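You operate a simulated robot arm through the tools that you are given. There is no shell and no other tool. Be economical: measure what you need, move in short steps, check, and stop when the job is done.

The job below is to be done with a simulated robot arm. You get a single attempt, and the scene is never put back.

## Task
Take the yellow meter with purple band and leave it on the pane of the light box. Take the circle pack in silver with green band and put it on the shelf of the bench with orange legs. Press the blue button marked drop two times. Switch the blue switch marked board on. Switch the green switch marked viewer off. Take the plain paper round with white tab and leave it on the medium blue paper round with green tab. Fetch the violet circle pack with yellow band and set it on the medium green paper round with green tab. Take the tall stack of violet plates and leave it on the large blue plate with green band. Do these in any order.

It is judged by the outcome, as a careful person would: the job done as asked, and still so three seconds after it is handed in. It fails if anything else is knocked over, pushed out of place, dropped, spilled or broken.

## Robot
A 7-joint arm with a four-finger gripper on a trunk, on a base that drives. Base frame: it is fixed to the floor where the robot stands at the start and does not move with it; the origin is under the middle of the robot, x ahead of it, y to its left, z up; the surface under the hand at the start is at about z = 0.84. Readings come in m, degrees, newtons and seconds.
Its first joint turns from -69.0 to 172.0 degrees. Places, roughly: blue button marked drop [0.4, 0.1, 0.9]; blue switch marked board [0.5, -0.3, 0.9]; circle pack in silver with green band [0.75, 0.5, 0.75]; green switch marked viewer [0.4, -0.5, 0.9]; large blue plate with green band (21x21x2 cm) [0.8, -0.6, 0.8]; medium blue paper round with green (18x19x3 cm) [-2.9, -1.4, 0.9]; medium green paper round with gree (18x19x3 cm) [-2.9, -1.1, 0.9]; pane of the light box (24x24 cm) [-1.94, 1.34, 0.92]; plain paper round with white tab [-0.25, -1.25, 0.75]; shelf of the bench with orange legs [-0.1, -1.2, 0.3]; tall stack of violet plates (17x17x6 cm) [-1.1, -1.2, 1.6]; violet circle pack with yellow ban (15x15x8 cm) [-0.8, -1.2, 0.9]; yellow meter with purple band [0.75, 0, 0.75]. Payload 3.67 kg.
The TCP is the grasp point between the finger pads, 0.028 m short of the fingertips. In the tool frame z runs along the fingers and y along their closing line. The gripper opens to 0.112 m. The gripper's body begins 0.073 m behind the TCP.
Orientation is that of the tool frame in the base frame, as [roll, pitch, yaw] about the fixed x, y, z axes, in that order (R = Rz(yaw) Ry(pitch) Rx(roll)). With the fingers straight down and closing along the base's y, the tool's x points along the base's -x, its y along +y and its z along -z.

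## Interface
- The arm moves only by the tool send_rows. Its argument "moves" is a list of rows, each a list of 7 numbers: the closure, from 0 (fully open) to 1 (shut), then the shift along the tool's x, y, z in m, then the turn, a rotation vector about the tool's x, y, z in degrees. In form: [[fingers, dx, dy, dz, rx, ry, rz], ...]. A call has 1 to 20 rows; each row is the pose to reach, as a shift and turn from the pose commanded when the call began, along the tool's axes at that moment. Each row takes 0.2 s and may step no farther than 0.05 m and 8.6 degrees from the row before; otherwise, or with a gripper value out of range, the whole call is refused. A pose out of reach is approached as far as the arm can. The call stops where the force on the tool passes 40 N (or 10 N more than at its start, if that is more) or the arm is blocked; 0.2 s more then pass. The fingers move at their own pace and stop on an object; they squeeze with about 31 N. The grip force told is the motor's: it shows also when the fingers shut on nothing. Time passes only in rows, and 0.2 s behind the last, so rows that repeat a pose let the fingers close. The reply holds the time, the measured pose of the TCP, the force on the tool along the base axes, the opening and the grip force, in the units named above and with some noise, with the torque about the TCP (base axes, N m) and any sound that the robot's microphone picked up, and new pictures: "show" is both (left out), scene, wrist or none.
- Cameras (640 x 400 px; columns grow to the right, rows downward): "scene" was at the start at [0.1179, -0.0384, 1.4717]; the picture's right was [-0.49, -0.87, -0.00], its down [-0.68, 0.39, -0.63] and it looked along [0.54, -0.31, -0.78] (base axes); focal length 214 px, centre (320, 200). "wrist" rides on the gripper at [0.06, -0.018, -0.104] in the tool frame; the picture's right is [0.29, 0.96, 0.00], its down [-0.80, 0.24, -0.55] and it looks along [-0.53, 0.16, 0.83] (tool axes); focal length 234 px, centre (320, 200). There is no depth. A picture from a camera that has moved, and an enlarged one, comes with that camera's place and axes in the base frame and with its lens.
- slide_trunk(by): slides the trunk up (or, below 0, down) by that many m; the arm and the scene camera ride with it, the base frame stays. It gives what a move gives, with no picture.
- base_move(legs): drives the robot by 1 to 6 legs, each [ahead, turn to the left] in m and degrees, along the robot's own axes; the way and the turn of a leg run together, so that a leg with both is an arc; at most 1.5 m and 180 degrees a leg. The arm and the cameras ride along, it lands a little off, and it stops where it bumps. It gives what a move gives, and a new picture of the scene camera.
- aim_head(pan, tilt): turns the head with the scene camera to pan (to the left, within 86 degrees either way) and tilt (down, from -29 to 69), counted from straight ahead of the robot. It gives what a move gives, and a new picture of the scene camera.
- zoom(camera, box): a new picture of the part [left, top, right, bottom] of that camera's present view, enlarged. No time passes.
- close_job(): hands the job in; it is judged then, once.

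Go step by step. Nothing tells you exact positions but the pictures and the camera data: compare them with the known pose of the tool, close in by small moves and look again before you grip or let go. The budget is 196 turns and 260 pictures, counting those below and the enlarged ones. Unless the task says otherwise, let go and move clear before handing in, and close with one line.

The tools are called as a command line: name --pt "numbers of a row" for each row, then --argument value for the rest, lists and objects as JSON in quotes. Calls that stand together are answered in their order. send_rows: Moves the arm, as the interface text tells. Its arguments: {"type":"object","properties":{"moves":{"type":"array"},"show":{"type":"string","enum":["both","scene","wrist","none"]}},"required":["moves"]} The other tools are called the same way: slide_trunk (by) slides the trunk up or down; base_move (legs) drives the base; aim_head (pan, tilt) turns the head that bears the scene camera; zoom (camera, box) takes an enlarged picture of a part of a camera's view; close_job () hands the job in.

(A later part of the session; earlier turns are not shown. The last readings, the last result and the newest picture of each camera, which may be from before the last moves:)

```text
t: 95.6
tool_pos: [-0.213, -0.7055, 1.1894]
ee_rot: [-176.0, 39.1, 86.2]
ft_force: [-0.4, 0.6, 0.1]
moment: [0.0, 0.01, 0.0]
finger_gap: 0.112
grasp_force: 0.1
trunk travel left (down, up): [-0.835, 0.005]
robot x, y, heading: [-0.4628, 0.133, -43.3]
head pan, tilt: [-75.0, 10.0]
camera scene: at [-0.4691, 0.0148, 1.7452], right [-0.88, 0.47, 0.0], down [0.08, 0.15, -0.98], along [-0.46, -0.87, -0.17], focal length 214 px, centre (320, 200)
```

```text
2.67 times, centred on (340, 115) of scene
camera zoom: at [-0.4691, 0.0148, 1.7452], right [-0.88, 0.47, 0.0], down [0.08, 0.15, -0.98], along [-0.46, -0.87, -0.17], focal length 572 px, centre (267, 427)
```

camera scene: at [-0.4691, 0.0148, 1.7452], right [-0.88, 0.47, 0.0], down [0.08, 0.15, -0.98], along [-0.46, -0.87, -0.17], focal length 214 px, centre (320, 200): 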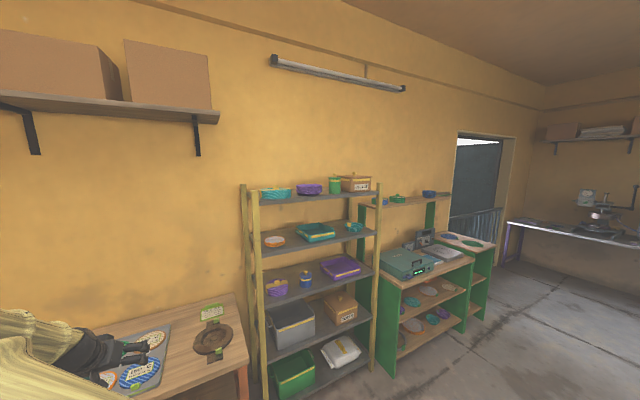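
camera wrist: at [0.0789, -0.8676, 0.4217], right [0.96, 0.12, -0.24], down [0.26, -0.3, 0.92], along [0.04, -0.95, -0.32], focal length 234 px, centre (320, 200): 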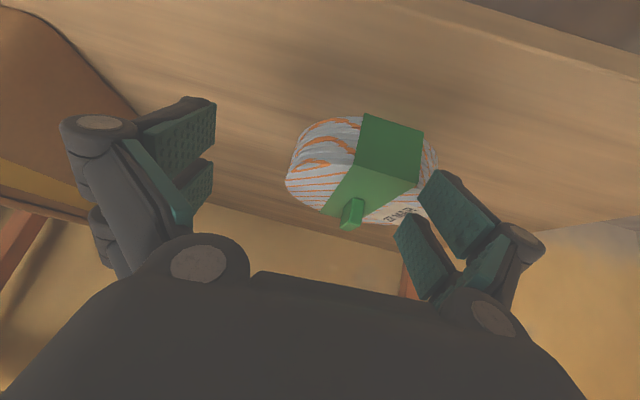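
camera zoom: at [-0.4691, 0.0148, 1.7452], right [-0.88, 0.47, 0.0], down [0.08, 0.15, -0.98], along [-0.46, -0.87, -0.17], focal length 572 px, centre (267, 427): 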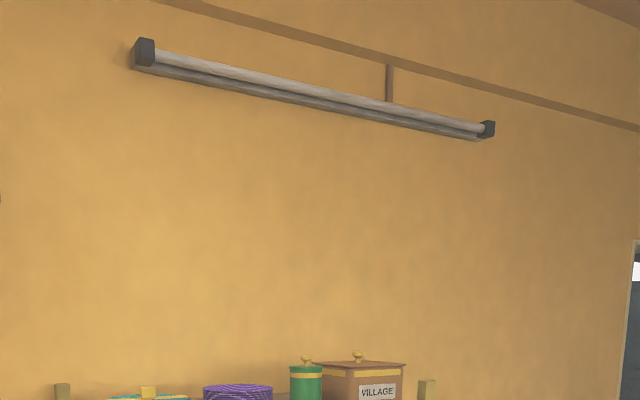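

zoom --camera "scene" --box '[250, 165, 394, 255]'

zoom --camera "scene" --box '[250, 235, 394, 325]'

```text
4.44 times, centred on (322, 210) of scene
camera zoom: at [-0.4691, 0.0148, 1.7452], right [-0.88, 0.47, 0.0], down [0.08, 0.15, -0.98], along [-0.46, -0.87, -0.17], focal length 953 px, centre (311, 156)
```

zoom: 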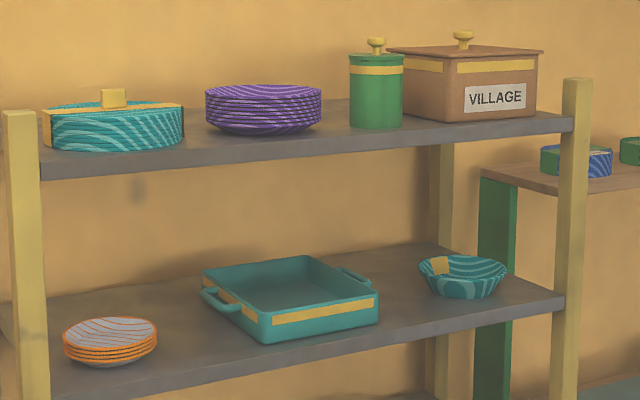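

```text
4.44 times, centred on (322, 280) of scene
camera zoom: at [-0.4691, 0.0148, 1.7452], right [-0.88, 0.47, 0.0], down [0.08, 0.15, -0.98], along [-0.46, -0.87, -0.17], focal length 953 px, centre (311, -156)
```

zoom: 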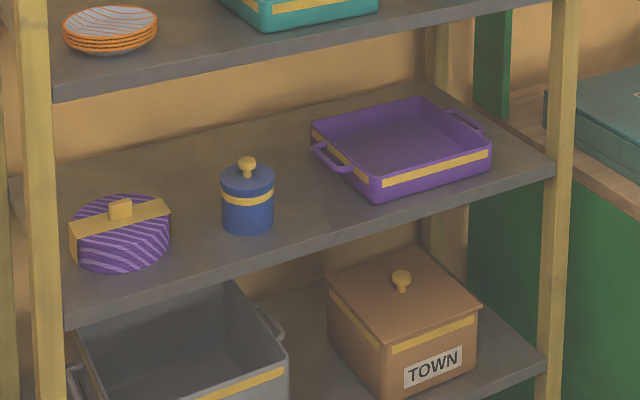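

The violet stack is at about (-1.04, -1.2, z 1.55–1.61) on the top shelf. I'll set the tool vertical and raise the hand before approaching.

send_rows --pt "0 0 0 0 0 7.8 0" --pt "0 0 0 0 0 15.6 0" --pt "0 0 0 0 0 23.4 0" --pt "0 0 0 0 0 31.2 0" --pt "0 0 0 0 0 39 0" --pt "0 0 0 0 0 39 0" --show "none"

```text
t: 97.0
tool_pos: [-0.2118, -0.7043, 1.1909]
ee_rot: [-176.9, 0.4, 83.8]
ft_force: [-0.1, 0.6, -0.4]
moment: [0.02, -0.01, 0.03]
finger_gap: 0.1121
grasp_force: 0.0
trunk travel left (down, up): [-0.835, 0.005]
robot x, y, heading: [-0.4641, 0.1334, -42.9]
head pan, tilt: [-75.0, 10.0]
```

send_rows --pt "0 0.01 0 -0.045 -1 0 0" --pt "0 0.02 0 -0.09 -2 0 0" --pt "0 0.03 0 -0.135 -3 0 0" --pt "0 0.04 0 -0.18 -3 0 0" --pt "0 0.05 0 -0.225 -3 0 0" --pt "0 0.06 0 -0.27 -3 0 0" --pt "0 0.07 0 -0.315 -3 0 0" --pt "0 0.08 0 -0.36 -3 0 0" --pt "0 0.09 0 -0.405 -3 0 0" --pt "0 0.1 0 -0.45 -3 0 0" --pt "0 0.1 0 -0.495 -3 0 0" --pt "0 0.1 0 -0.54 -3 0 0" --pt "0 0.1 0 -0.56 -3 0 0" --pt "0 0.1 0 -0.56 -3 0 0" --show "scene"

```text
t: 100.0
tool_pos: [-0.1727, -0.6061, 1.7505]
ee_rot: [-179.9, 0.4, 83.8]
ft_force: [0.1, -1.0, -0.4]
moment: [0.0, 0.02, -0.01]
finger_gap: 0.1121
grasp_force: 0.0
trunk travel left (down, up): [-0.835, 0.005]
robot x, y, heading: [-0.4639, 0.1326, -42.9]
head pan, tilt: [-75.0, 10.0]
camera scene: at [-0.4692, 0.0144, 1.7452], right [-0.88, 0.47, 0.0], down [0.08, 0.15, -0.98], along [-0.46, -0.87, -0.17], focal length 214 px, centre (320, 200)
```

scene: 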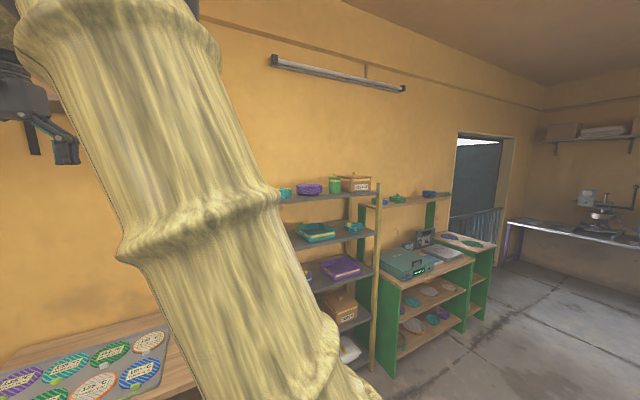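

base_move --legs '[[0, -77], [0.498, 0], [0, 33]]'

zoom --camera "wrist" --box '[0, 0, 640, 400]'

```text
t: 107.8
tool_pos: [-0.9942, -1.0493, 1.7485]
ee_rot: [-179.8, 0.4, 41.0]
ft_force: [-0.3, -0.1, -0.4]
moment: [0.01, 0.01, -0.01]
finger_gap: 0.1119
grasp_force: 0.1
trunk travel left (down, up): [-0.835, 0.005]
robot x, y, heading: [-0.7059, -0.3081, -85.6]
head pan, tilt: [-75.0, 10.0]
camera scene: at [-0.7897, -0.3908, 1.7453], right [-0.33, 0.94, 0.0], down [0.16, 0.06, -0.98], along [-0.93, -0.32, -0.17], focal length 214 px, centre (320, 200)
```

scene: 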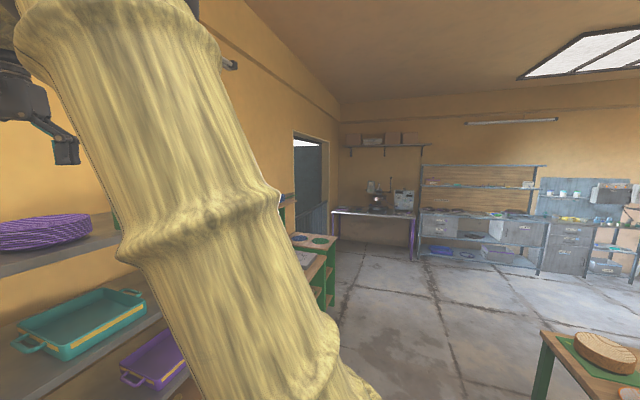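

```text
1.00 times, centred on (320, 200) of wrist (not enlarged: the box is as wide or as high as the picture)
camera zoom: at [-0.9607, -0.9959, 1.8523], right [0.85, -0.53, 0.0], down [-0.44, -0.7, 0.56], along [-0.3, -0.47, -0.83], focal length 234 px, centre (320, 200)
```

zoom: 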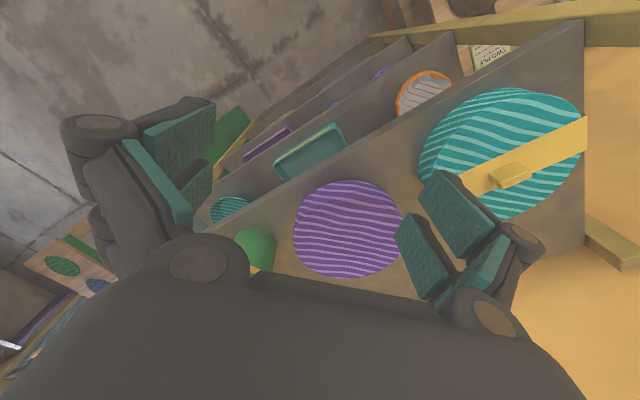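

zoom --camera "wrist" --box '[270, 160, 430, 260]'

zoom --camera "scene" --box '[0, 190, 128, 270]'

```text
4.00 times, centred on (350, 210) of wrist
camera zoom: at [-0.9607, -0.9959, 1.8523], right [0.85, -0.53, 0.0], down [-0.44, -0.7, 0.56], along [-0.3, -0.47, -0.83], focal length 937 px, centre (200, 160)
```

zoom: 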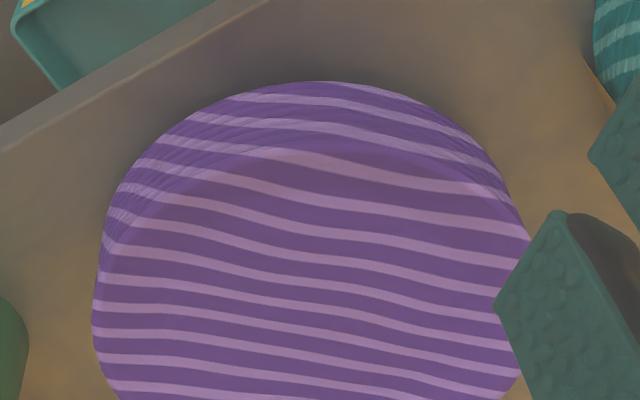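

```text
5.00 times, centred on (64, 230) of scene
camera zoom: at [-0.7897, -0.3908, 1.7453], right [-0.33, 0.94, 0.0], down [0.16, 0.06, -0.98], along [-0.93, -0.32, -0.17], focal length 1072 px, centre (1600, 50)
```

zoom: 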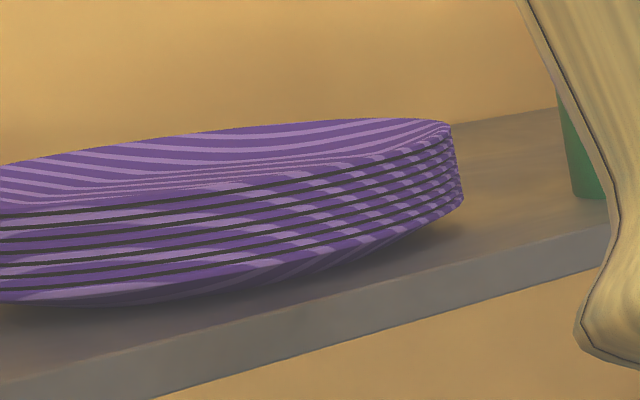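

I now see the stack well: it's a nest of shallow plates about 6 cm high at (-1.043, -1.195), shelf at z≈1.55. I'll pinch its near rim with the fingers sloping down at about 45°, one above and one below, so I turn the tool first.

send_rows --pt "0 0 0 0 0 0 7" --pt "0 0 0 0 0 0 14" --pt "0 0 0 0 0 0 21" --pt "0 0 0 0 0 0 28" --pt "0 0 0 0 0 0 35" --pt "0 0 0 0 0 0 41" --pt "0 0 0 0 0 0 41" --show "none"

send_rows --pt "0 0 0 0 -7.5 0 0" --pt "0 0 0 0 -15 0 0" --pt "0 0 0 0 -22.5 0 0" --pt "0 0 0 0 -30 0 0" --pt "0 0 0 0 -37.5 0 0" --pt "0 0 0 0 -45 0 0" --pt "0 0 0 0 -45 0 0"

```text
t: 109.4
tool_pos: [-0.9955, -1.0476, 1.7488]
ee_rot: [179.9, 0.2, -0.1]
ft_force: [0.9, -0.5, -0.4]
moment: [-0.01, -0.01, 0.0]
finger_gap: 0.1121
grasp_force: 0.1
trunk travel left (down, up): [-0.835, 0.005]
robot x, y, heading: [-0.7046, -0.3104, -86.0]
head pan, tilt: [-75.0, 10.0]
```

```text
t: 111.2
tool_pos: [-1.0495, -1.0559, 1.7276]
ee_rot: [135.9, -5.8, -1.1]
ft_force: [-0.8, 0.0, 0.5]
moment: [-0.01, -0.06, 0.05]
finger_gap: 0.1118
grasp_force: 0.1
out of reach, approached as far as the arm can: row 6, 7
trunk travel left (down, up): [-0.835, 0.005]
robot x, y, heading: [-0.7069, -0.3101, -85.9]
head pan, tilt: [-75.0, 10.0]
stopped in row 7: the arm was blocked; the commanded pose is now the measured one
camera scene: at [-0.7881, -0.401, 1.7428], right [-0.44, 0.9, 0.0], down [0.18, 0.09, -0.98], along [-0.88, -0.43, -0.2], focal length 214 px, centre (320, 200)
camera wrist: at [-0.9953, -0.972, 1.795], right [0.2, -0.69, 0.69], down [-0.85, 0.23, 0.48], along [-0.49, -0.68, -0.54], focal length 234 px, centre (320, 200)
```

scene: 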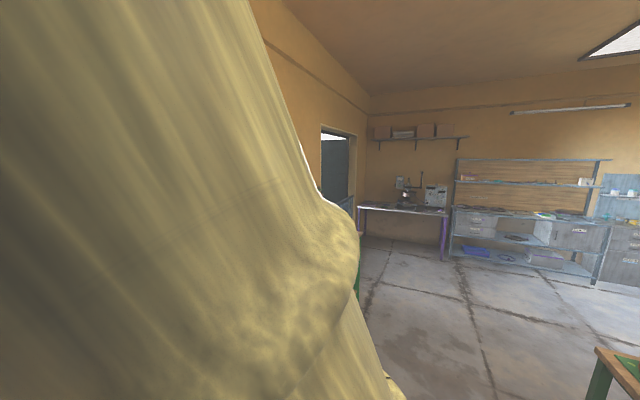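
wrist: 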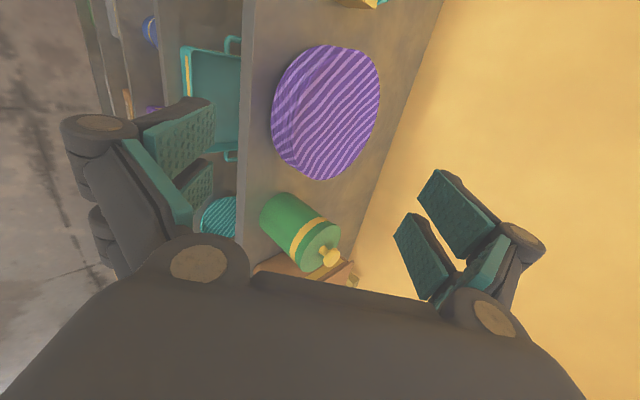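

The folded arm presses against the robot's own head at this distance. I'll back the base and extend instead.

base_move --legs '[[-0.22, 0]]'

send_rows --pt "0 0 0.015 0.015 0 0 0" --pt "0 0 0.035 0.035 0 0 0" --pt "0 0 0.06 0.06 0 2.0 0" --pt "0 0 0.08 0.08 0 4 0" --pt "0 0 0.09 0.09 0 5.8 0" --pt "0 0 0.09 0.09 0 5.8 0"

```text
t: 112.9
tool_pos: [-1.0621, -0.8366, 1.7279]
ee_rot: [135.9, -5.6, -1.1]
ft_force: [0.4, -0.6, 0.6]
moment: [-0.02, 0.02, 0.0]
finger_gap: 0.1119
grasp_force: 0.0
trunk travel left (down, up): [-0.835, 0.005]
robot x, y, heading: [-0.7252, -0.09, -85.7]
head pan, tilt: [-75.0, 10.0]
camera scene: at [-0.8015, -0.1822, 1.7435], right [-0.44, 0.9, 0.0], down [0.17, 0.09, -0.98], along [-0.88, -0.44, -0.19], focal length 214 px, centre (320, 200)
```

scene: 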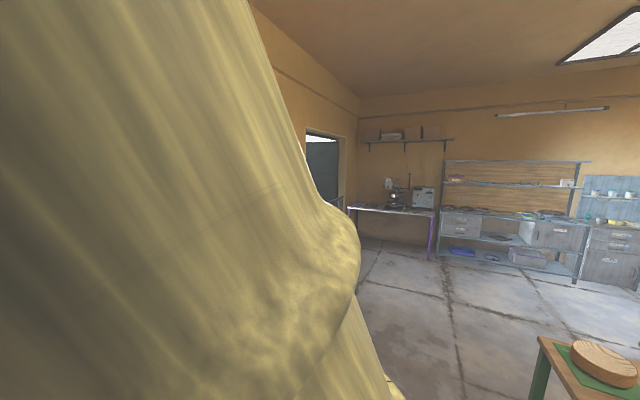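

```text
t: 114.3
tool_pos: [-1.0633, -0.9667, 1.7251]
ee_rot: [135.4, -9.7, 3.0]
ft_force: [-0.4, -0.2, 0.2]
moment: [-0.02, 0.02, 0.01]
finger_gap: 0.1119
grasp_force: 0.0
trunk travel left (down, up): [-0.835, 0.005]
robot x, y, heading: [-0.7207, -0.0895, -85.8]
head pan, tilt: [-75.0, 10.0]
camera scene: at [-0.8049, -0.1724, 1.7453], right [-0.33, 0.94, 0.0], down [0.16, 0.06, -0.98], along [-0.93, -0.32, -0.17], focal length 214 px, centre (320, 200)
camera wrist: at [-1.0198, -0.878, 1.7955], right [0.21, -0.67, 0.71], down [-0.89, 0.17, 0.42], along [-0.4, -0.72, -0.56], focal length 234 px, centre (320, 200)
```

scene: 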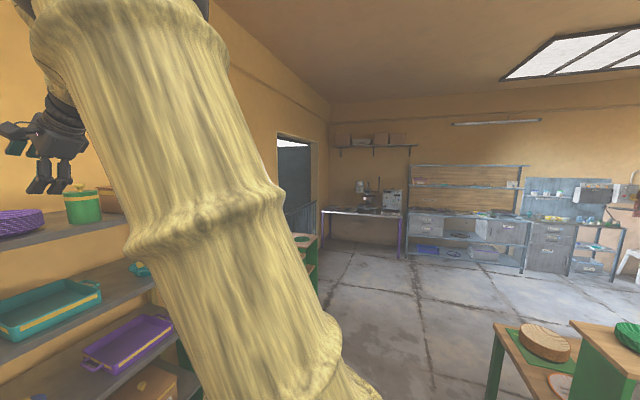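
wrist: 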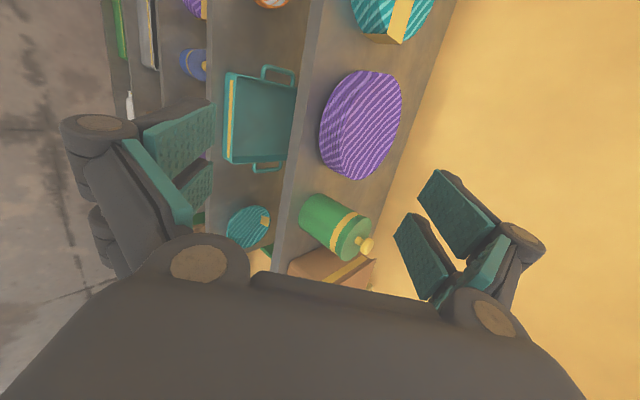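

Head is free again. I level the roll, flatten the finger slope to about 30°, pre-close to ~5 cm, and go to a staging point in front of the stack's rim.

send_rows --pt "0.2 0 -0.003 0.02 -3 -2 -1" --pt "0.4 0 -0.007 0.04 -7 -4 -2" --pt "0.53 0 -0.011 0.06 -11 -6.5 -3.2" --pt "0.53 0 -0.015 0.085 -15 -9 -4.6" --pt "0.53 0 -0.0185 0.1055 -15 -9 -4.6" --pt "0.53 0 -0.0185 0.1055 -15 -9 -4.6"

zoom --camera "scene" --box '[0, 120, 128, 200]'

```text
t: 115.7
tool_pos: [-1.0463, -1.0239, 1.6396]
ee_rot: [120.6, -0.6, -1.4]
ft_force: [-0.3, 0.2, -0.4]
moment: [0.0, 0.01, 0.02]
finger_gap: 0.0524
grasp_force: 0.0
trunk travel left (down, up): [-0.835, 0.005]
robot x, y, heading: [-0.7246, -0.0945, -85.8]
head pan, tilt: [-75.0, 10.0]
camera scene: at [-0.8054, -0.1714, 1.7453], right [-0.33, 0.94, 0.0], down [0.16, 0.06, -0.98], along [-0.93, -0.32, -0.17], focal length 214 px, centre (320, 200)
camera wrist: at [-0.9845, -0.9268, 1.6765], right [0.27, -0.49, 0.83], down [-0.79, 0.37, 0.48], along [-0.55, -0.79, -0.29], focal length 234 px, centre (320, 200)
```

scene: 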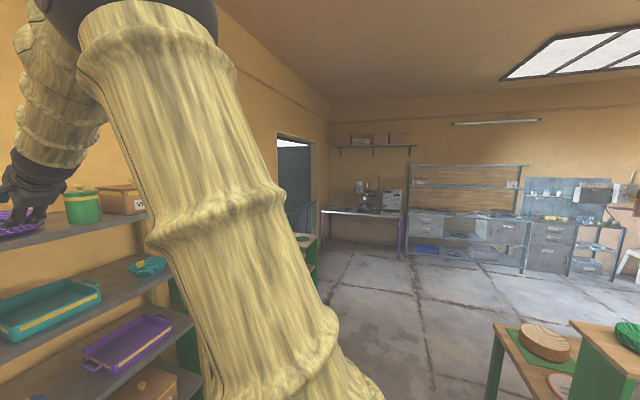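
wrist: 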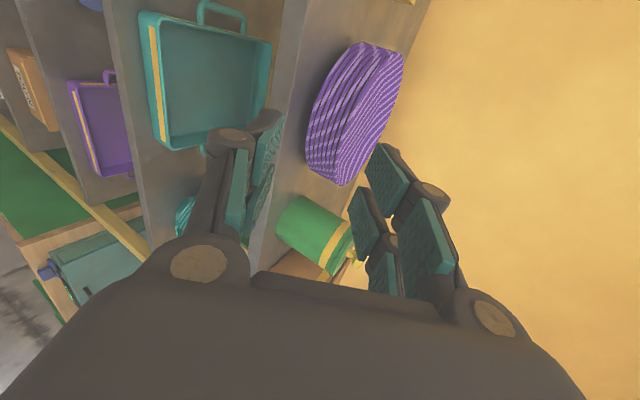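

```text
5.00 times, centred on (64, 160) of scene
camera zoom: at [-0.8054, -0.1714, 1.7453], right [-0.33, 0.94, 0.0], down [0.16, 0.06, -0.98], along [-0.93, -0.32, -0.17], focal length 1072 px, centre (1600, 400)
```

zoom: 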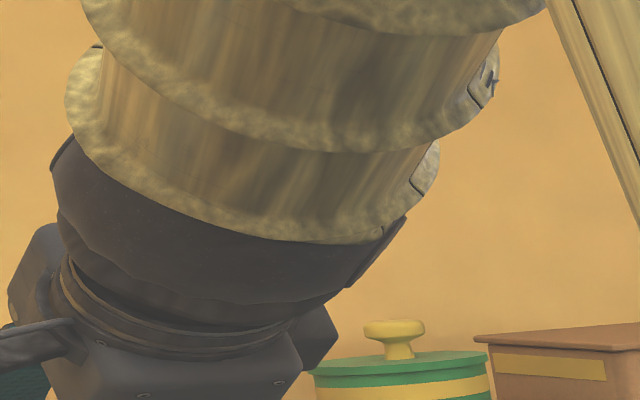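

zoom --camera "wrist" --box '[200, 20, 440, 170]'

aim_head --pan -45 --tilt 10

```text
2.67 times, centred on (320, 95) of wrist
camera zoom: at [-0.9845, -0.9268, 1.6765], right [0.27, -0.49, 0.83], down [-0.79, 0.37, 0.48], along [-0.55, -0.79, -0.29], focal length 624 px, centre (320, 480)
```

zoom: 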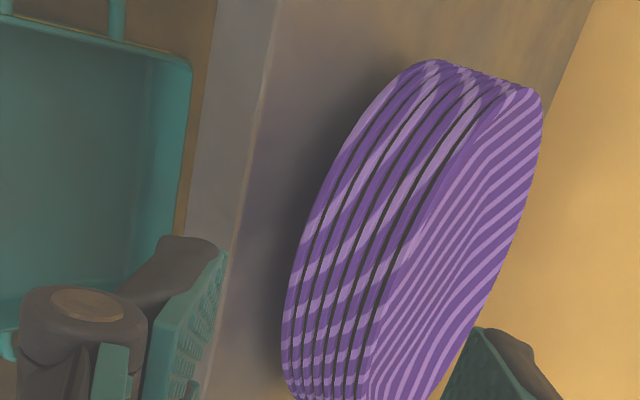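

```text
t: 116.6
tool_pos: [-1.0461, -1.0246, 1.6394]
ee_rot: [120.7, -0.7, -1.3]
ft_force: [0.2, -0.8, 0.3]
moment: [0.01, 0.03, 0.0]
finger_gap: 0.0525
grasp_force: 0.1
trunk travel left (down, up): [-0.835, 0.005]
robot x, y, heading: [-0.7241, -0.0914, -85.8]
head pan, tilt: [-45.0, 10.0]
camera scene: at [-0.7787, -0.2121, 1.7453], right [-0.76, 0.65, 0.0], down [0.11, 0.13, -0.98], along [-0.64, -0.75, -0.17], focal length 214 px, centre (320, 200)
```

scene: 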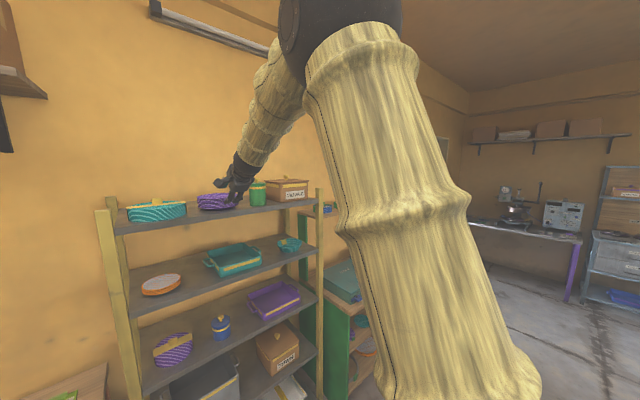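

zoom --camera "scene" --box '[180, 160, 276, 220]'

```text
6.67 times, centred on (228, 190) of scene
camera zoom: at [-0.7787, -0.2121, 1.7453], right [-0.76, 0.65, 0.0], down [0.11, 0.13, -0.98], along [-0.64, -0.75, -0.17], focal length 1430 px, centre (933, 267)
```

zoom: 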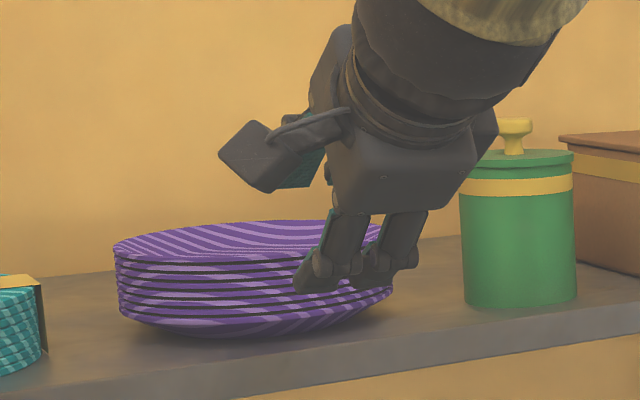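

The stack's near rim overhangs only ~13 mm above the shelf, so I need to slip the lower finger in flat. I flatten the slope to ~22° and move closer, then feel for the shelf.

send_rows --pt "0.53 0 0 0.015 -3 0 0" --pt "0.53 0 0 0.03 -6 0 0" --pt "0.53 0.001 0 0.045 -8.6 0 0" --pt "0.53 0.001 0 0.057 -8.6 0 0" --pt "0.53 0.001 0 0.057 -8.6 0 0" --show "wrist"

zoom --camera "scene" --box '[180, 160, 276, 220]'

```text
t: 117.8
tool_pos: [-1.0461, -1.0731, 1.6109]
ee_rot: [112.1, -0.5, -1.4]
ft_force: [0.6, 0.2, 0.4]
moment: [0.04, 0.01, 0.02]
finger_gap: 0.0526
grasp_force: 0.1
trunk travel left (down, up): [-0.835, 0.005]
robot x, y, heading: [-0.7246, -0.0892, -85.7]
head pan, tilt: [-45.0, 10.0]
camera wrist: at [-0.9846, -0.9721, 1.6334], right [0.27, -0.37, 0.89], down [-0.79, 0.44, 0.42], along [-0.55, -0.82, -0.17], focal length 234 px, centre (320, 200)
```

wrist: 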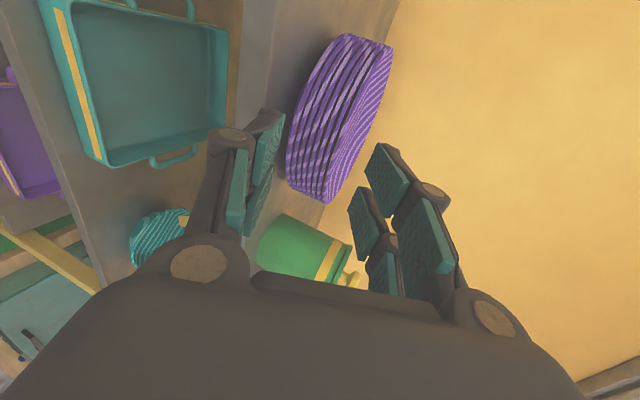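

```text
6.67 times, centred on (228, 190) of scene
camera zoom: at [-0.7786, -0.2111, 1.7454], right [-0.76, 0.65, 0.0], down [0.11, 0.13, -0.98], along [-0.64, -0.75, -0.17], focal length 1430 px, centre (933, 267)
```

zoom: 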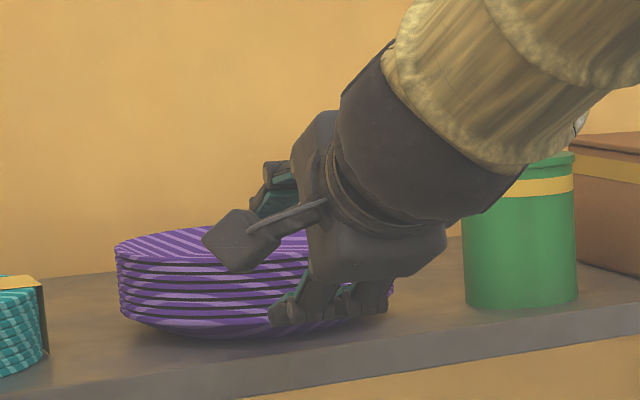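

send_rows --pt "0.53 0 -0.0074 0.003 0 0 0" --pt "0.53 0 -0.0121 0.0049 0 0 0" --pt "0.53 0 -0.0121 0.0049 0 0 0" --show "none"

zoom --camera "scene" --box '[196, 185, 260, 225]'

```text
t: 118.6
tool_pos: [-1.0454, -1.0753, 1.598]
ee_rot: [112.2, -0.5, -1.3]
ft_force: [-0.4, -0.9, -1.3]
moment: [-0.03, -0.03, 0.02]
finger_gap: 0.0524
grasp_force: 0.0
trunk travel left (down, up): [-0.835, 0.005]
robot x, y, heading: [-0.7214, -0.092, -86.0]
head pan, tilt: [-45.0, 10.0]
```

```text
10.00 times, centred on (228, 205) of scene
camera zoom: at [-0.7783, -0.2124, 1.7453], right [-0.76, 0.65, 0.0], down [0.11, 0.13, -0.98], along [-0.64, -0.75, -0.17], focal length 2145 px, centre (1240, 150)
```

zoom: 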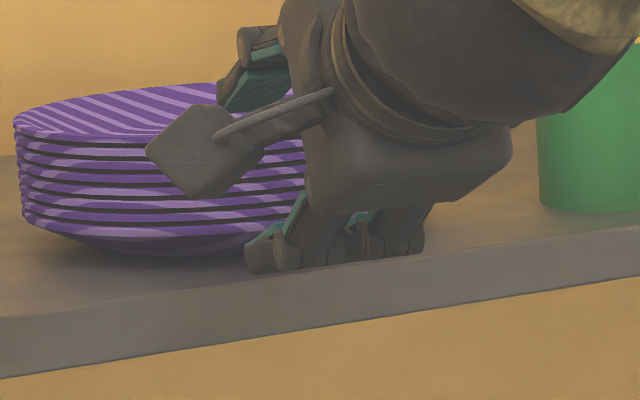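

send_rows --pt "0.53 0 -0.0019 0.0008 0 0 0" --pt "0.53 0 -0.0019 0.0008 0 0 0" --show "none"

send_rows --pt "0.53 0 -0.0019 0.0008 0 0 0" --pt "0.53 0 -0.0019 0.0008 0 0 0" --show "none"

```text
t: 119.2
tool_pos: [-1.0442, -1.0747, 1.5942]
ee_rot: [112.0, -0.6, -1.3]
ft_force: [1.4, -0.5, 0.1]
moment: [0.0, 0.02, 0.02]
finger_gap: 0.0528
grasp_force: 0.1
trunk travel left (down, up): [-0.835, 0.005]
robot x, y, heading: [-0.7241, -0.0931, -85.9]
head pan, tilt: [-45.0, 10.0]
```

```text
t: 119.8
tool_pos: [-1.0455, -1.0752, 1.5924]
ee_rot: [112.1, -0.5, -1.3]
ft_force: [-0.5, -0.1, -0.3]
moment: [0.01, 0.01, -0.01]
finger_gap: 0.0525
grasp_force: 0.1
trunk travel left (down, up): [-0.835, 0.005]
robot x, y, heading: [-0.7262, -0.0917, -85.7]
head pan, tilt: [-45.0, 10.0]
```

send_rows --pt "0.53 0 -0.0019 0.0008 0 0 0" --pt "0.53 0 -0.0019 0.0008 0 0 0" --show "none"

send_rows --pt "0.53 0 -0.0019 0.0008 0 0 0" --pt "0.53 0 -0.0019 0.0008 0 0 0" --show "none"

zoom --camera "scene" --box '[196, 185, 260, 225]'

```text
t: 120.4
tool_pos: [-1.046, -1.0757, 1.5909]
ee_rot: [112.1, -0.5, -1.4]
ft_force: [-0.4, 0.2, 0.0]
moment: [0.0, -0.02, 0.0]
finger_gap: 0.0526
grasp_force: 0.0
trunk travel left (down, up): [-0.835, 0.005]
robot x, y, heading: [-0.7199, -0.0912, -85.6]
head pan, tilt: [-45.0, 10.0]
```

```text
t: 121.0
tool_pos: [-1.0455, -1.0751, 1.5889]
ee_rot: [112.2, -0.7, -1.3]
ft_force: [0.5, -0.3, 0.2]
moment: [0.0, 0.01, 0.01]
finger_gap: 0.0523
grasp_force: 0.1
trunk travel left (down, up): [-0.835, 0.005]
robot x, y, heading: [-0.722, -0.0927, -85.8]
head pan, tilt: [-45.0, 10.0]
```

```text
10.00 times, centred on (228, 205) of scene
camera zoom: at [-0.7785, -0.2122, 1.7453], right [-0.76, 0.65, 0.0], down [0.11, 0.13, -0.98], along [-0.64, -0.75, -0.17], focal length 2145 px, centre (1240, 150)
```

zoom: 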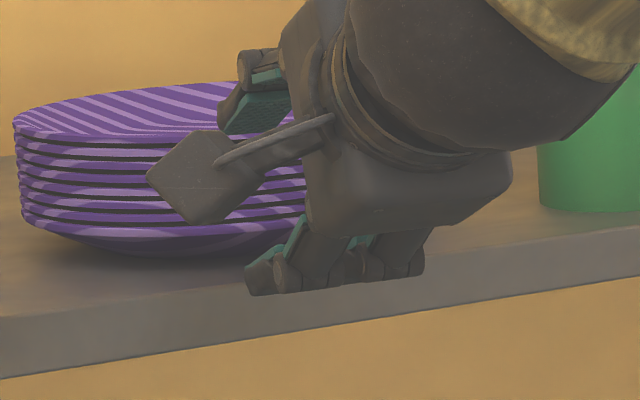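

The shelf's front edge is just under the rim, so I came down in front of it. I raise 8 mm, move in 11 mm and feel downward again.

send_rows --pt "0.53 0 0.0074 -0.003 0 0 0" --pt "0.53 0 0.0115 0.0072 0 0 0" --pt "0.53 0 0.0115 0.0072 0 0 0" --show "none"

zoom --camera "scene" --box '[196, 185, 260, 225]'

```text
t: 121.8
tool_pos: [-1.0469, -1.0847, 1.5974]
ee_rot: [112.1, -0.6, -1.3]
ft_force: [-0.1, 0.5, 0.1]
moment: [-0.01, -0.03, -0.01]
finger_gap: 0.0525
grasp_force: 0.1
trunk travel left (down, up): [-0.835, 0.005]
robot x, y, heading: [-0.722, -0.0889, -85.7]
head pan, tilt: [-45.0, 10.0]
```

```text
10.00 times, centred on (228, 205) of scene
camera zoom: at [-0.7792, -0.2115, 1.7453], right [-0.76, 0.65, 0.0], down [0.11, 0.13, -0.98], along [-0.64, -0.75, -0.17], focal length 2145 px, centre (1240, 150)
```

zoom: 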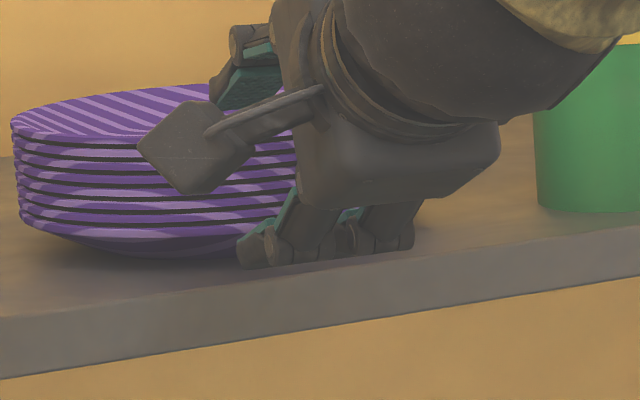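

send_rows --pt "0.53 0 -0.0028 0.0011 0 0 0" --pt "0.53 0 -0.0028 0.0011 0 0 0" --show "none"

send_rows --pt "0.53 0 -0.0019 0.0008 0 0 0" --pt "0.53 0 -0.0019 0.0008 0 0 0" --show "none"

zoom --camera "scene" --box '[196, 185, 260, 225]'

```text
t: 122.4
tool_pos: [-1.0467, -1.0854, 1.5935]
ee_rot: [112.1, -0.6, -1.3]
ft_force: [0.2, -0.1, 0.5]
moment: [0.03, -0.01, 0.05]
finger_gap: 0.0527
grasp_force: 0.1
trunk travel left (down, up): [-0.835, 0.005]
robot x, y, heading: [-0.7223, -0.0904, -85.7]
head pan, tilt: [-45.0, 10.0]
```

```text
t: 123.0
tool_pos: [-1.0458, -1.0853, 1.5906]
ee_rot: [112.0, -0.5, -1.3]
ft_force: [-0.5, -0.8, -0.6]
moment: [-0.03, -0.05, 0.0]
finger_gap: 0.0523
grasp_force: 0.0
trunk travel left (down, up): [-0.835, 0.005]
robot x, y, heading: [-0.7194, -0.0909, -85.8]
head pan, tilt: [-45.0, 10.0]
```

```text
10.00 times, centred on (228, 205) of scene
camera zoom: at [-0.7784, -0.212, 1.7453], right [-0.76, 0.65, 0.0], down [0.11, 0.13, -0.98], along [-0.64, -0.75, -0.17], focal length 2145 px, centre (1240, 150)
```

zoom: 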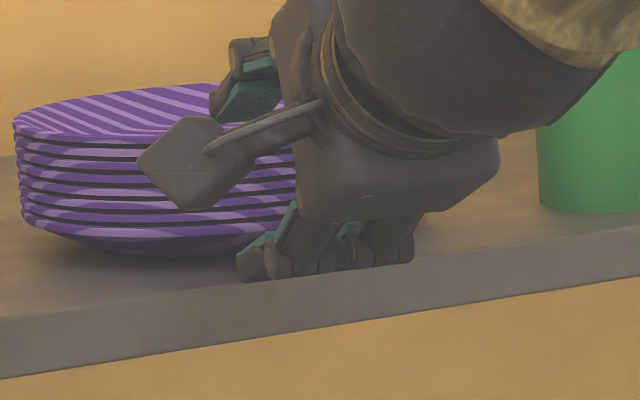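

send_rows --pt "0.53 0 -0.0019 0.0008 0 0 0" --pt "0.53 0 -0.0019 0.0008 0 0 0" --show "none"

send_rows --pt "0.53 0 -0.0019 0.0008 0 0 0" --pt "0.53 0 -0.0019 0.0008 0 0 0" --show "none"

send_rows --pt "0.53 0 -0.0019 0.0008 0 0 0" --pt "0.53 0 -0.0019 0.0008 0 0 0" --show "none"

zoom --camera "scene" --box '[196, 185, 260, 225]'

```text
t: 123.6
tool_pos: [-1.0463, -1.0878, 1.5899]
ee_rot: [112.1, -0.6, -1.3]
ft_force: [-0.2, -0.1, -0.1]
moment: [0.0, -0.01, 0.01]
finger_gap: 0.0526
grasp_force: 0.1
trunk travel left (down, up): [-0.835, 0.005]
robot x, y, heading: [-0.7225, -0.095, -85.8]
head pan, tilt: [-45.0, 10.0]
```

```text
t: 124.2
tool_pos: [-1.0458, -1.0854, 1.5874]
ee_rot: [112.2, -0.6, -1.2]
ft_force: [1.2, -0.5, -0.4]
moment: [0.01, -0.02, 0.0]
finger_gap: 0.0527
grasp_force: 0.1
trunk travel left (down, up): [-0.835, 0.005]
robot x, y, heading: [-0.7211, -0.0921, -86.0]
head pan, tilt: [-45.0, 10.0]
```

```text
t: 124.8
tool_pos: [-1.0451, -1.0859, 1.5845]
ee_rot: [112.1, -0.6, -1.3]
ft_force: [-0.4, -1.1, 1.1]
moment: [-0.02, 0.03, -0.01]
finger_gap: 0.0525
grasp_force: 0.1
trunk travel left (down, up): [-0.835, 0.005]
robot x, y, heading: [-0.722, -0.0909, -86.0]
head pan, tilt: [-45.0, 10.0]
```

```text
10.00 times, centred on (228, 205) of scene
camera zoom: at [-0.7784, -0.2122, 1.7453], right [-0.76, 0.65, 0.0], down [0.11, 0.13, -0.98], along [-0.64, -0.75, -0.17], focal length 2145 px, centre (1240, 150)
```

zoom: 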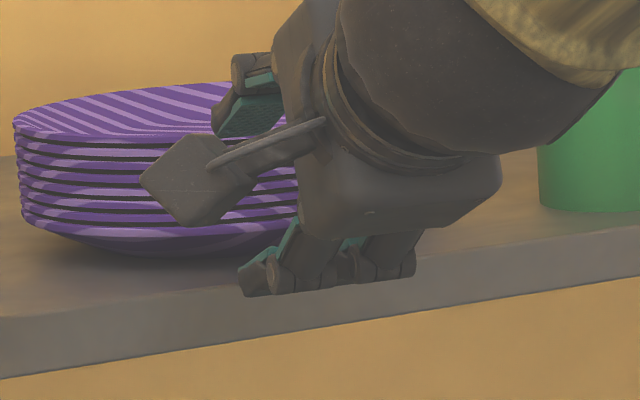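

Still free: the rim seems a few cm further in than I reckoned. I raise 15 mm, go in 25 mm, and look through both cameras.

send_rows --pt "0.53 0 0.0139 -0.0056 0 0 0" --pt "0.53 0 0.0186 0.006 0 0 0" --pt "0.53 0 0.0233 0.0176 0 0 0" --pt "0.53 0 0.0233 0.0176 0 0 0" --show "wrist"

zoom --camera "scene" --box '[196, 185, 260, 225]'

```text
t: 125.8
tool_pos: [-1.0462, -1.1094, 1.6]
ee_rot: [112.1, -0.6, -1.3]
ft_force: [0.3, 0.9, 1.0]
moment: [0.01, 0.03, -0.01]
finger_gap: 0.0527
grasp_force: 0.0
trunk travel left (down, up): [-0.835, 0.005]
robot x, y, heading: [-0.7235, -0.0916, -85.8]
head pan, tilt: [-45.0, 10.0]
camera wrist: at [-0.9847, -1.0082, 1.6228], right [0.27, -0.37, 0.89], down [-0.79, 0.44, 0.42], along [-0.55, -0.82, -0.17], focal length 234 px, centre (320, 200)
```

wrist: 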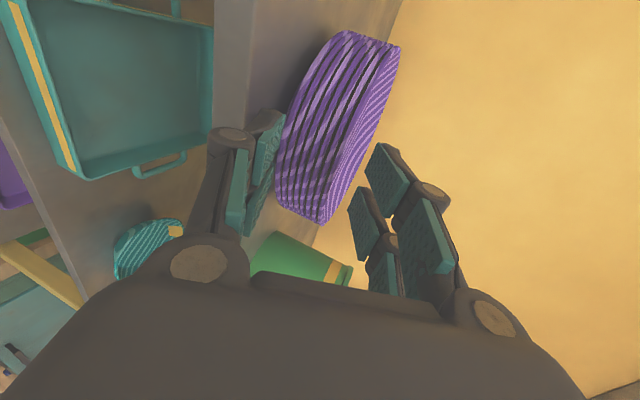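

```text
10.00 times, centred on (228, 205) of scene
camera zoom: at [-0.7783, -0.2109, 1.7454], right [-0.76, 0.65, 0.0], down [0.11, 0.13, -0.98], along [-0.64, -0.75, -0.17], focal length 2145 px, centre (1240, 150)
```

zoom: 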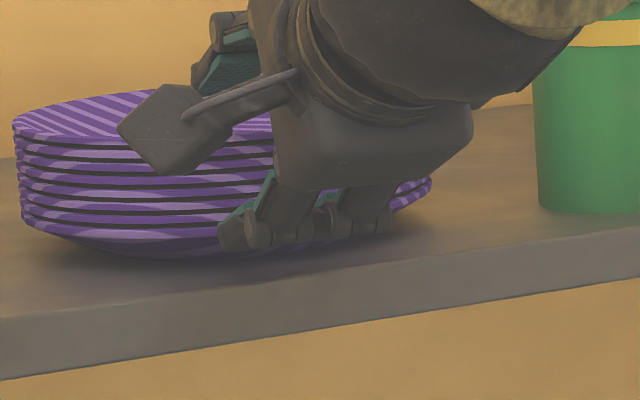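

zoom --camera "wrist" --box '[200, 90, 392, 210]'

send_rows --pt "0.53 0 -0.0046 0.0019 0 0 0" --pt "0.53 0 -0.0046 0.0019 0 0 0" --show "none"

zoom --camera "scene" --box '[196, 185, 260, 225]'

```text
3.33 times, centred on (296, 150) of wrist
camera zoom: at [-0.9847, -1.0082, 1.6228], right [0.27, -0.37, 0.89], down [-0.79, 0.44, 0.42], along [-0.55, -0.82, -0.17], focal length 781 px, centre (400, 367)
```

zoom: 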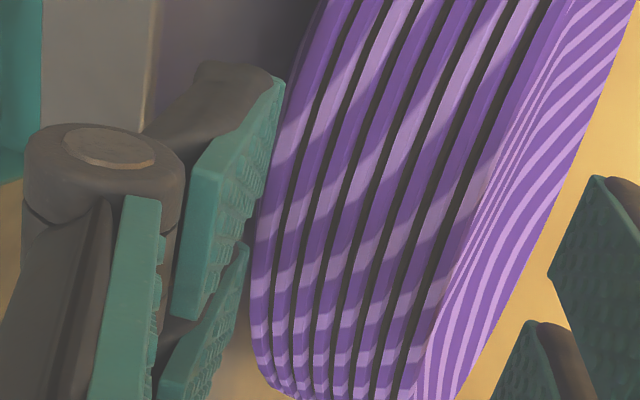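

```text
t: 126.4
tool_pos: [-1.0463, -1.1102, 1.5959]
ee_rot: [112.1, -0.7, -1.3]
ft_force: [-0.7, 0.8, 0.0]
moment: [-0.01, -0.01, 0.0]
finger_gap: 0.0526
grasp_force: 0.0
trunk travel left (down, up): [-0.835, 0.005]
robot x, y, heading: [-0.7218, -0.089, -85.8]
head pan, tilt: [-45.0, 10.0]
```

```text
10.00 times, centred on (228, 205) of scene
camera zoom: at [-0.7782, -0.2119, 1.7453], right [-0.76, 0.65, 0.0], down [0.11, 0.13, -0.98], along [-0.64, -0.75, -0.17], focal length 2145 px, centre (1240, 150)
```

zoom: 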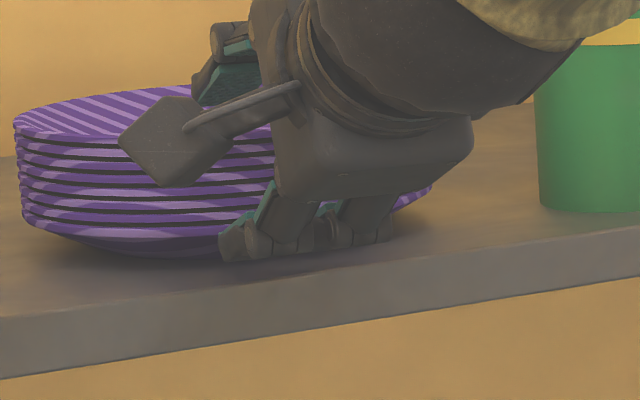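

send_rows --pt "0.53 0 -0.0019 0.0008 0 0 0" --pt "0.53 0 -0.0037 0.0015 0 0 0" --show "none"

send_rows --pt "0.53 0 -0.0019 0.0008 0 0 0" --pt "0.53 0 -0.0019 0.0008 0 0 0" --show "none"

send_rows --pt "0.53 0 -0.0019 0.0008 0 0 0" --pt "0.53 0 -0.0019 0.0008 0 0 0" --show "wrist"

zoom --camera "scene" --box '[196, 185, 260, 225]'

```text
t: 127.0
tool_pos: [-1.0476, -1.111, 1.5903]
ee_rot: [112.1, -0.6, -1.3]
ft_force: [0.6, 0.5, 0.7]
moment: [0.0, 0.0, 0.0]
finger_gap: 0.0526
grasp_force: 0.0
trunk travel left (down, up): [-0.835, 0.005]
robot x, y, heading: [-0.7242, -0.0899, -85.9]
head pan, tilt: [-45.0, 10.0]
```

```text
t: 127.6
tool_pos: [-1.0472, -1.1113, 1.5887]
ee_rot: [112.2, -0.6, -1.4]
ft_force: [-0.6, 0.2, 0.2]
moment: [0.03, -0.05, 0.0]
finger_gap: 0.0527
grasp_force: 0.1
trunk travel left (down, up): [-0.835, 0.005]
robot x, y, heading: [-0.7245, -0.0933, -86.0]
head pan, tilt: [-45.0, 10.0]
```

```text
t: 128.2
tool_pos: [-1.0467, -1.1114, 1.5872]
ee_rot: [112.1, -0.6, -1.3]
ft_force: [0.5, 1.2, -0.4]
moment: [0.02, 0.02, -0.02]
finger_gap: 0.0527
grasp_force: 0.1
trunk travel left (down, up): [-0.835, 0.005]
robot x, y, heading: [-0.7217, -0.0924, -85.8]
head pan, tilt: [-45.0, 10.0]
camera wrist: at [-0.9849, -1.0096, 1.6097], right [0.27, -0.37, 0.89], down [-0.79, 0.44, 0.42], along [-0.55, -0.82, -0.17], focal length 234 px, centre (320, 200)
```

wrist: 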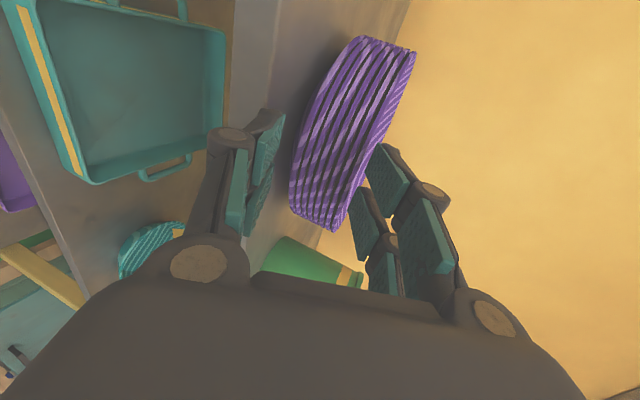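

```text
10.00 times, centred on (228, 205) of scene
camera zoom: at [-0.7785, -0.2121, 1.7453], right [-0.76, 0.65, 0.0], down [0.11, 0.13, -0.98], along [-0.64, -0.75, -0.17], focal length 2145 px, centre (1240, 150)
```

zoom: 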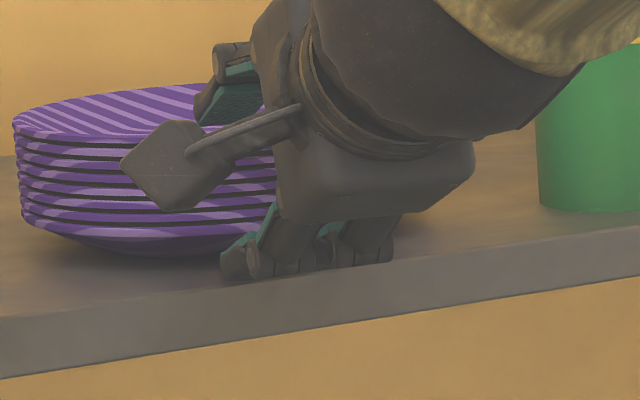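

The stack's rim now lies between the two fingers as seen by the wrist camera. I advance 12 mm and check.

send_rows --pt "0.53 0 0.0045 0.0048 0 0 0" --pt "0.53 0 0.0064 0.0104 0 0 0" --pt "0.53 0 0.0064 0.0104 0 0 0" --show "none"

zoom --camera "wrist" --box '[200, 20, 440, 170]'

zoom --camera "scene" --box '[196, 185, 260, 225]'

```text
t: 129.0
tool_pos: [-1.0466, -1.1234, 1.5889]
ee_rot: [112.0, -0.6, -1.3]
ft_force: [0.5, 0.6, 0.7]
moment: [-0.04, -0.01, -0.01]
finger_gap: 0.0525
grasp_force: 0.0
trunk travel left (down, up): [-0.835, 0.005]
robot x, y, heading: [-0.7235, -0.0912, -85.7]
head pan, tilt: [-45.0, 10.0]
```

```text
2.67 times, centred on (320, 95) of wrist
camera zoom: at [-0.9857, -1.021, 1.6121], right [0.27, -0.37, 0.89], down [-0.79, 0.44, 0.42], along [-0.55, -0.82, -0.17], focal length 624 px, centre (320, 480)
```

zoom: 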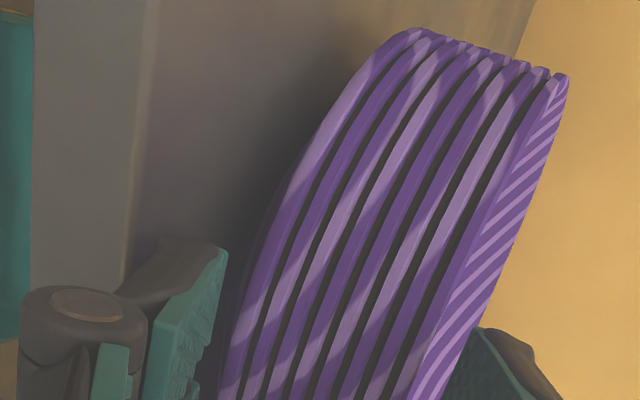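

```text
10.00 times, centred on (228, 205) of scene
camera zoom: at [-0.7788, -0.2119, 1.7453], right [-0.76, 0.65, 0.0], down [0.11, 0.13, -0.98], along [-0.64, -0.75, -0.17], focal length 2145 px, centre (1240, 150)
```

zoom: 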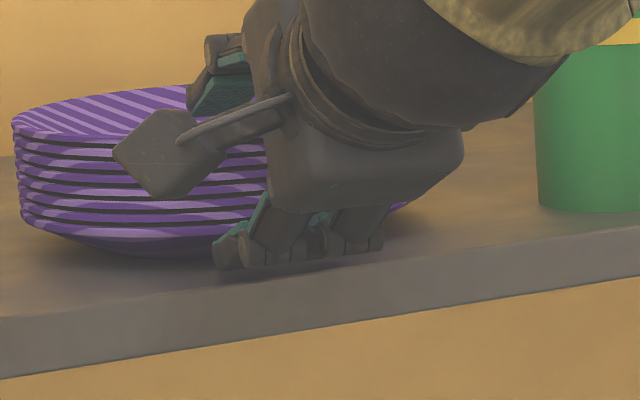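

send_rows --pt "0.53 0 0.0019 0.0046 0 0 0" --pt "0.53 0 0.0038 0.0093 0 0 0" --pt "0.53 0 0.0038 0.0093 0 0 0" --show "none"

zoom --camera "wrist" --box '[200, 60, 440, 210]'

zoom --camera "scene" --box '[196, 185, 260, 225]'

```text
t: 129.8
tool_pos: [-1.047, -1.1329, 1.5904]
ee_rot: [112.1, -0.6, -1.2]
ft_force: [0.2, 0.5, -0.1]
moment: [0.02, 0.04, -0.01]
finger_gap: 0.0523
grasp_force: 0.0
trunk travel left (down, up): [-0.835, 0.005]
robot x, y, heading: [-0.7213, -0.0912, -85.7]
head pan, tilt: [-45.0, 10.0]
```

```text
2.67 times, centred on (320, 135) of wrist
camera zoom: at [-0.9855, -1.0314, 1.6121], right [0.27, -0.37, 0.89], down [-0.79, 0.44, 0.42], along [-0.55, -0.82, -0.17], focal length 624 px, centre (320, 373)
```

zoom: 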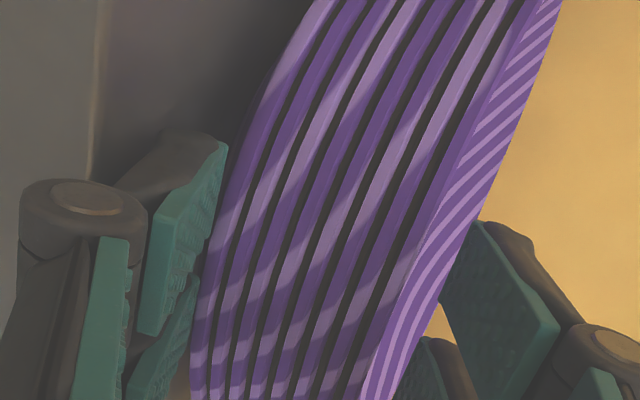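

```text
10.00 times, centred on (228, 205) of scene
camera zoom: at [-0.7787, -0.2119, 1.7453], right [-0.76, 0.65, 0.0], down [0.11, 0.13, -0.98], along [-0.64, -0.75, -0.17], focal length 2145 px, centre (1240, 150)
```

zoom: 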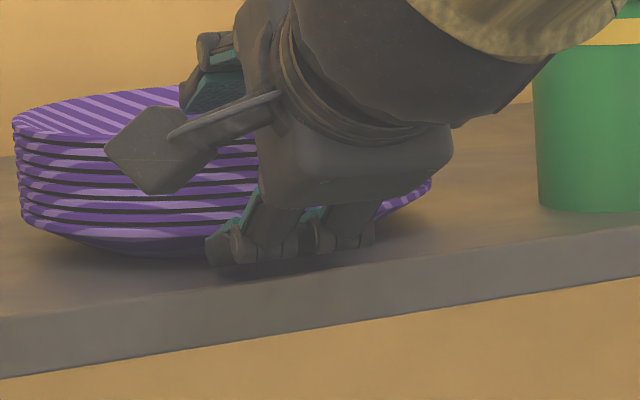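

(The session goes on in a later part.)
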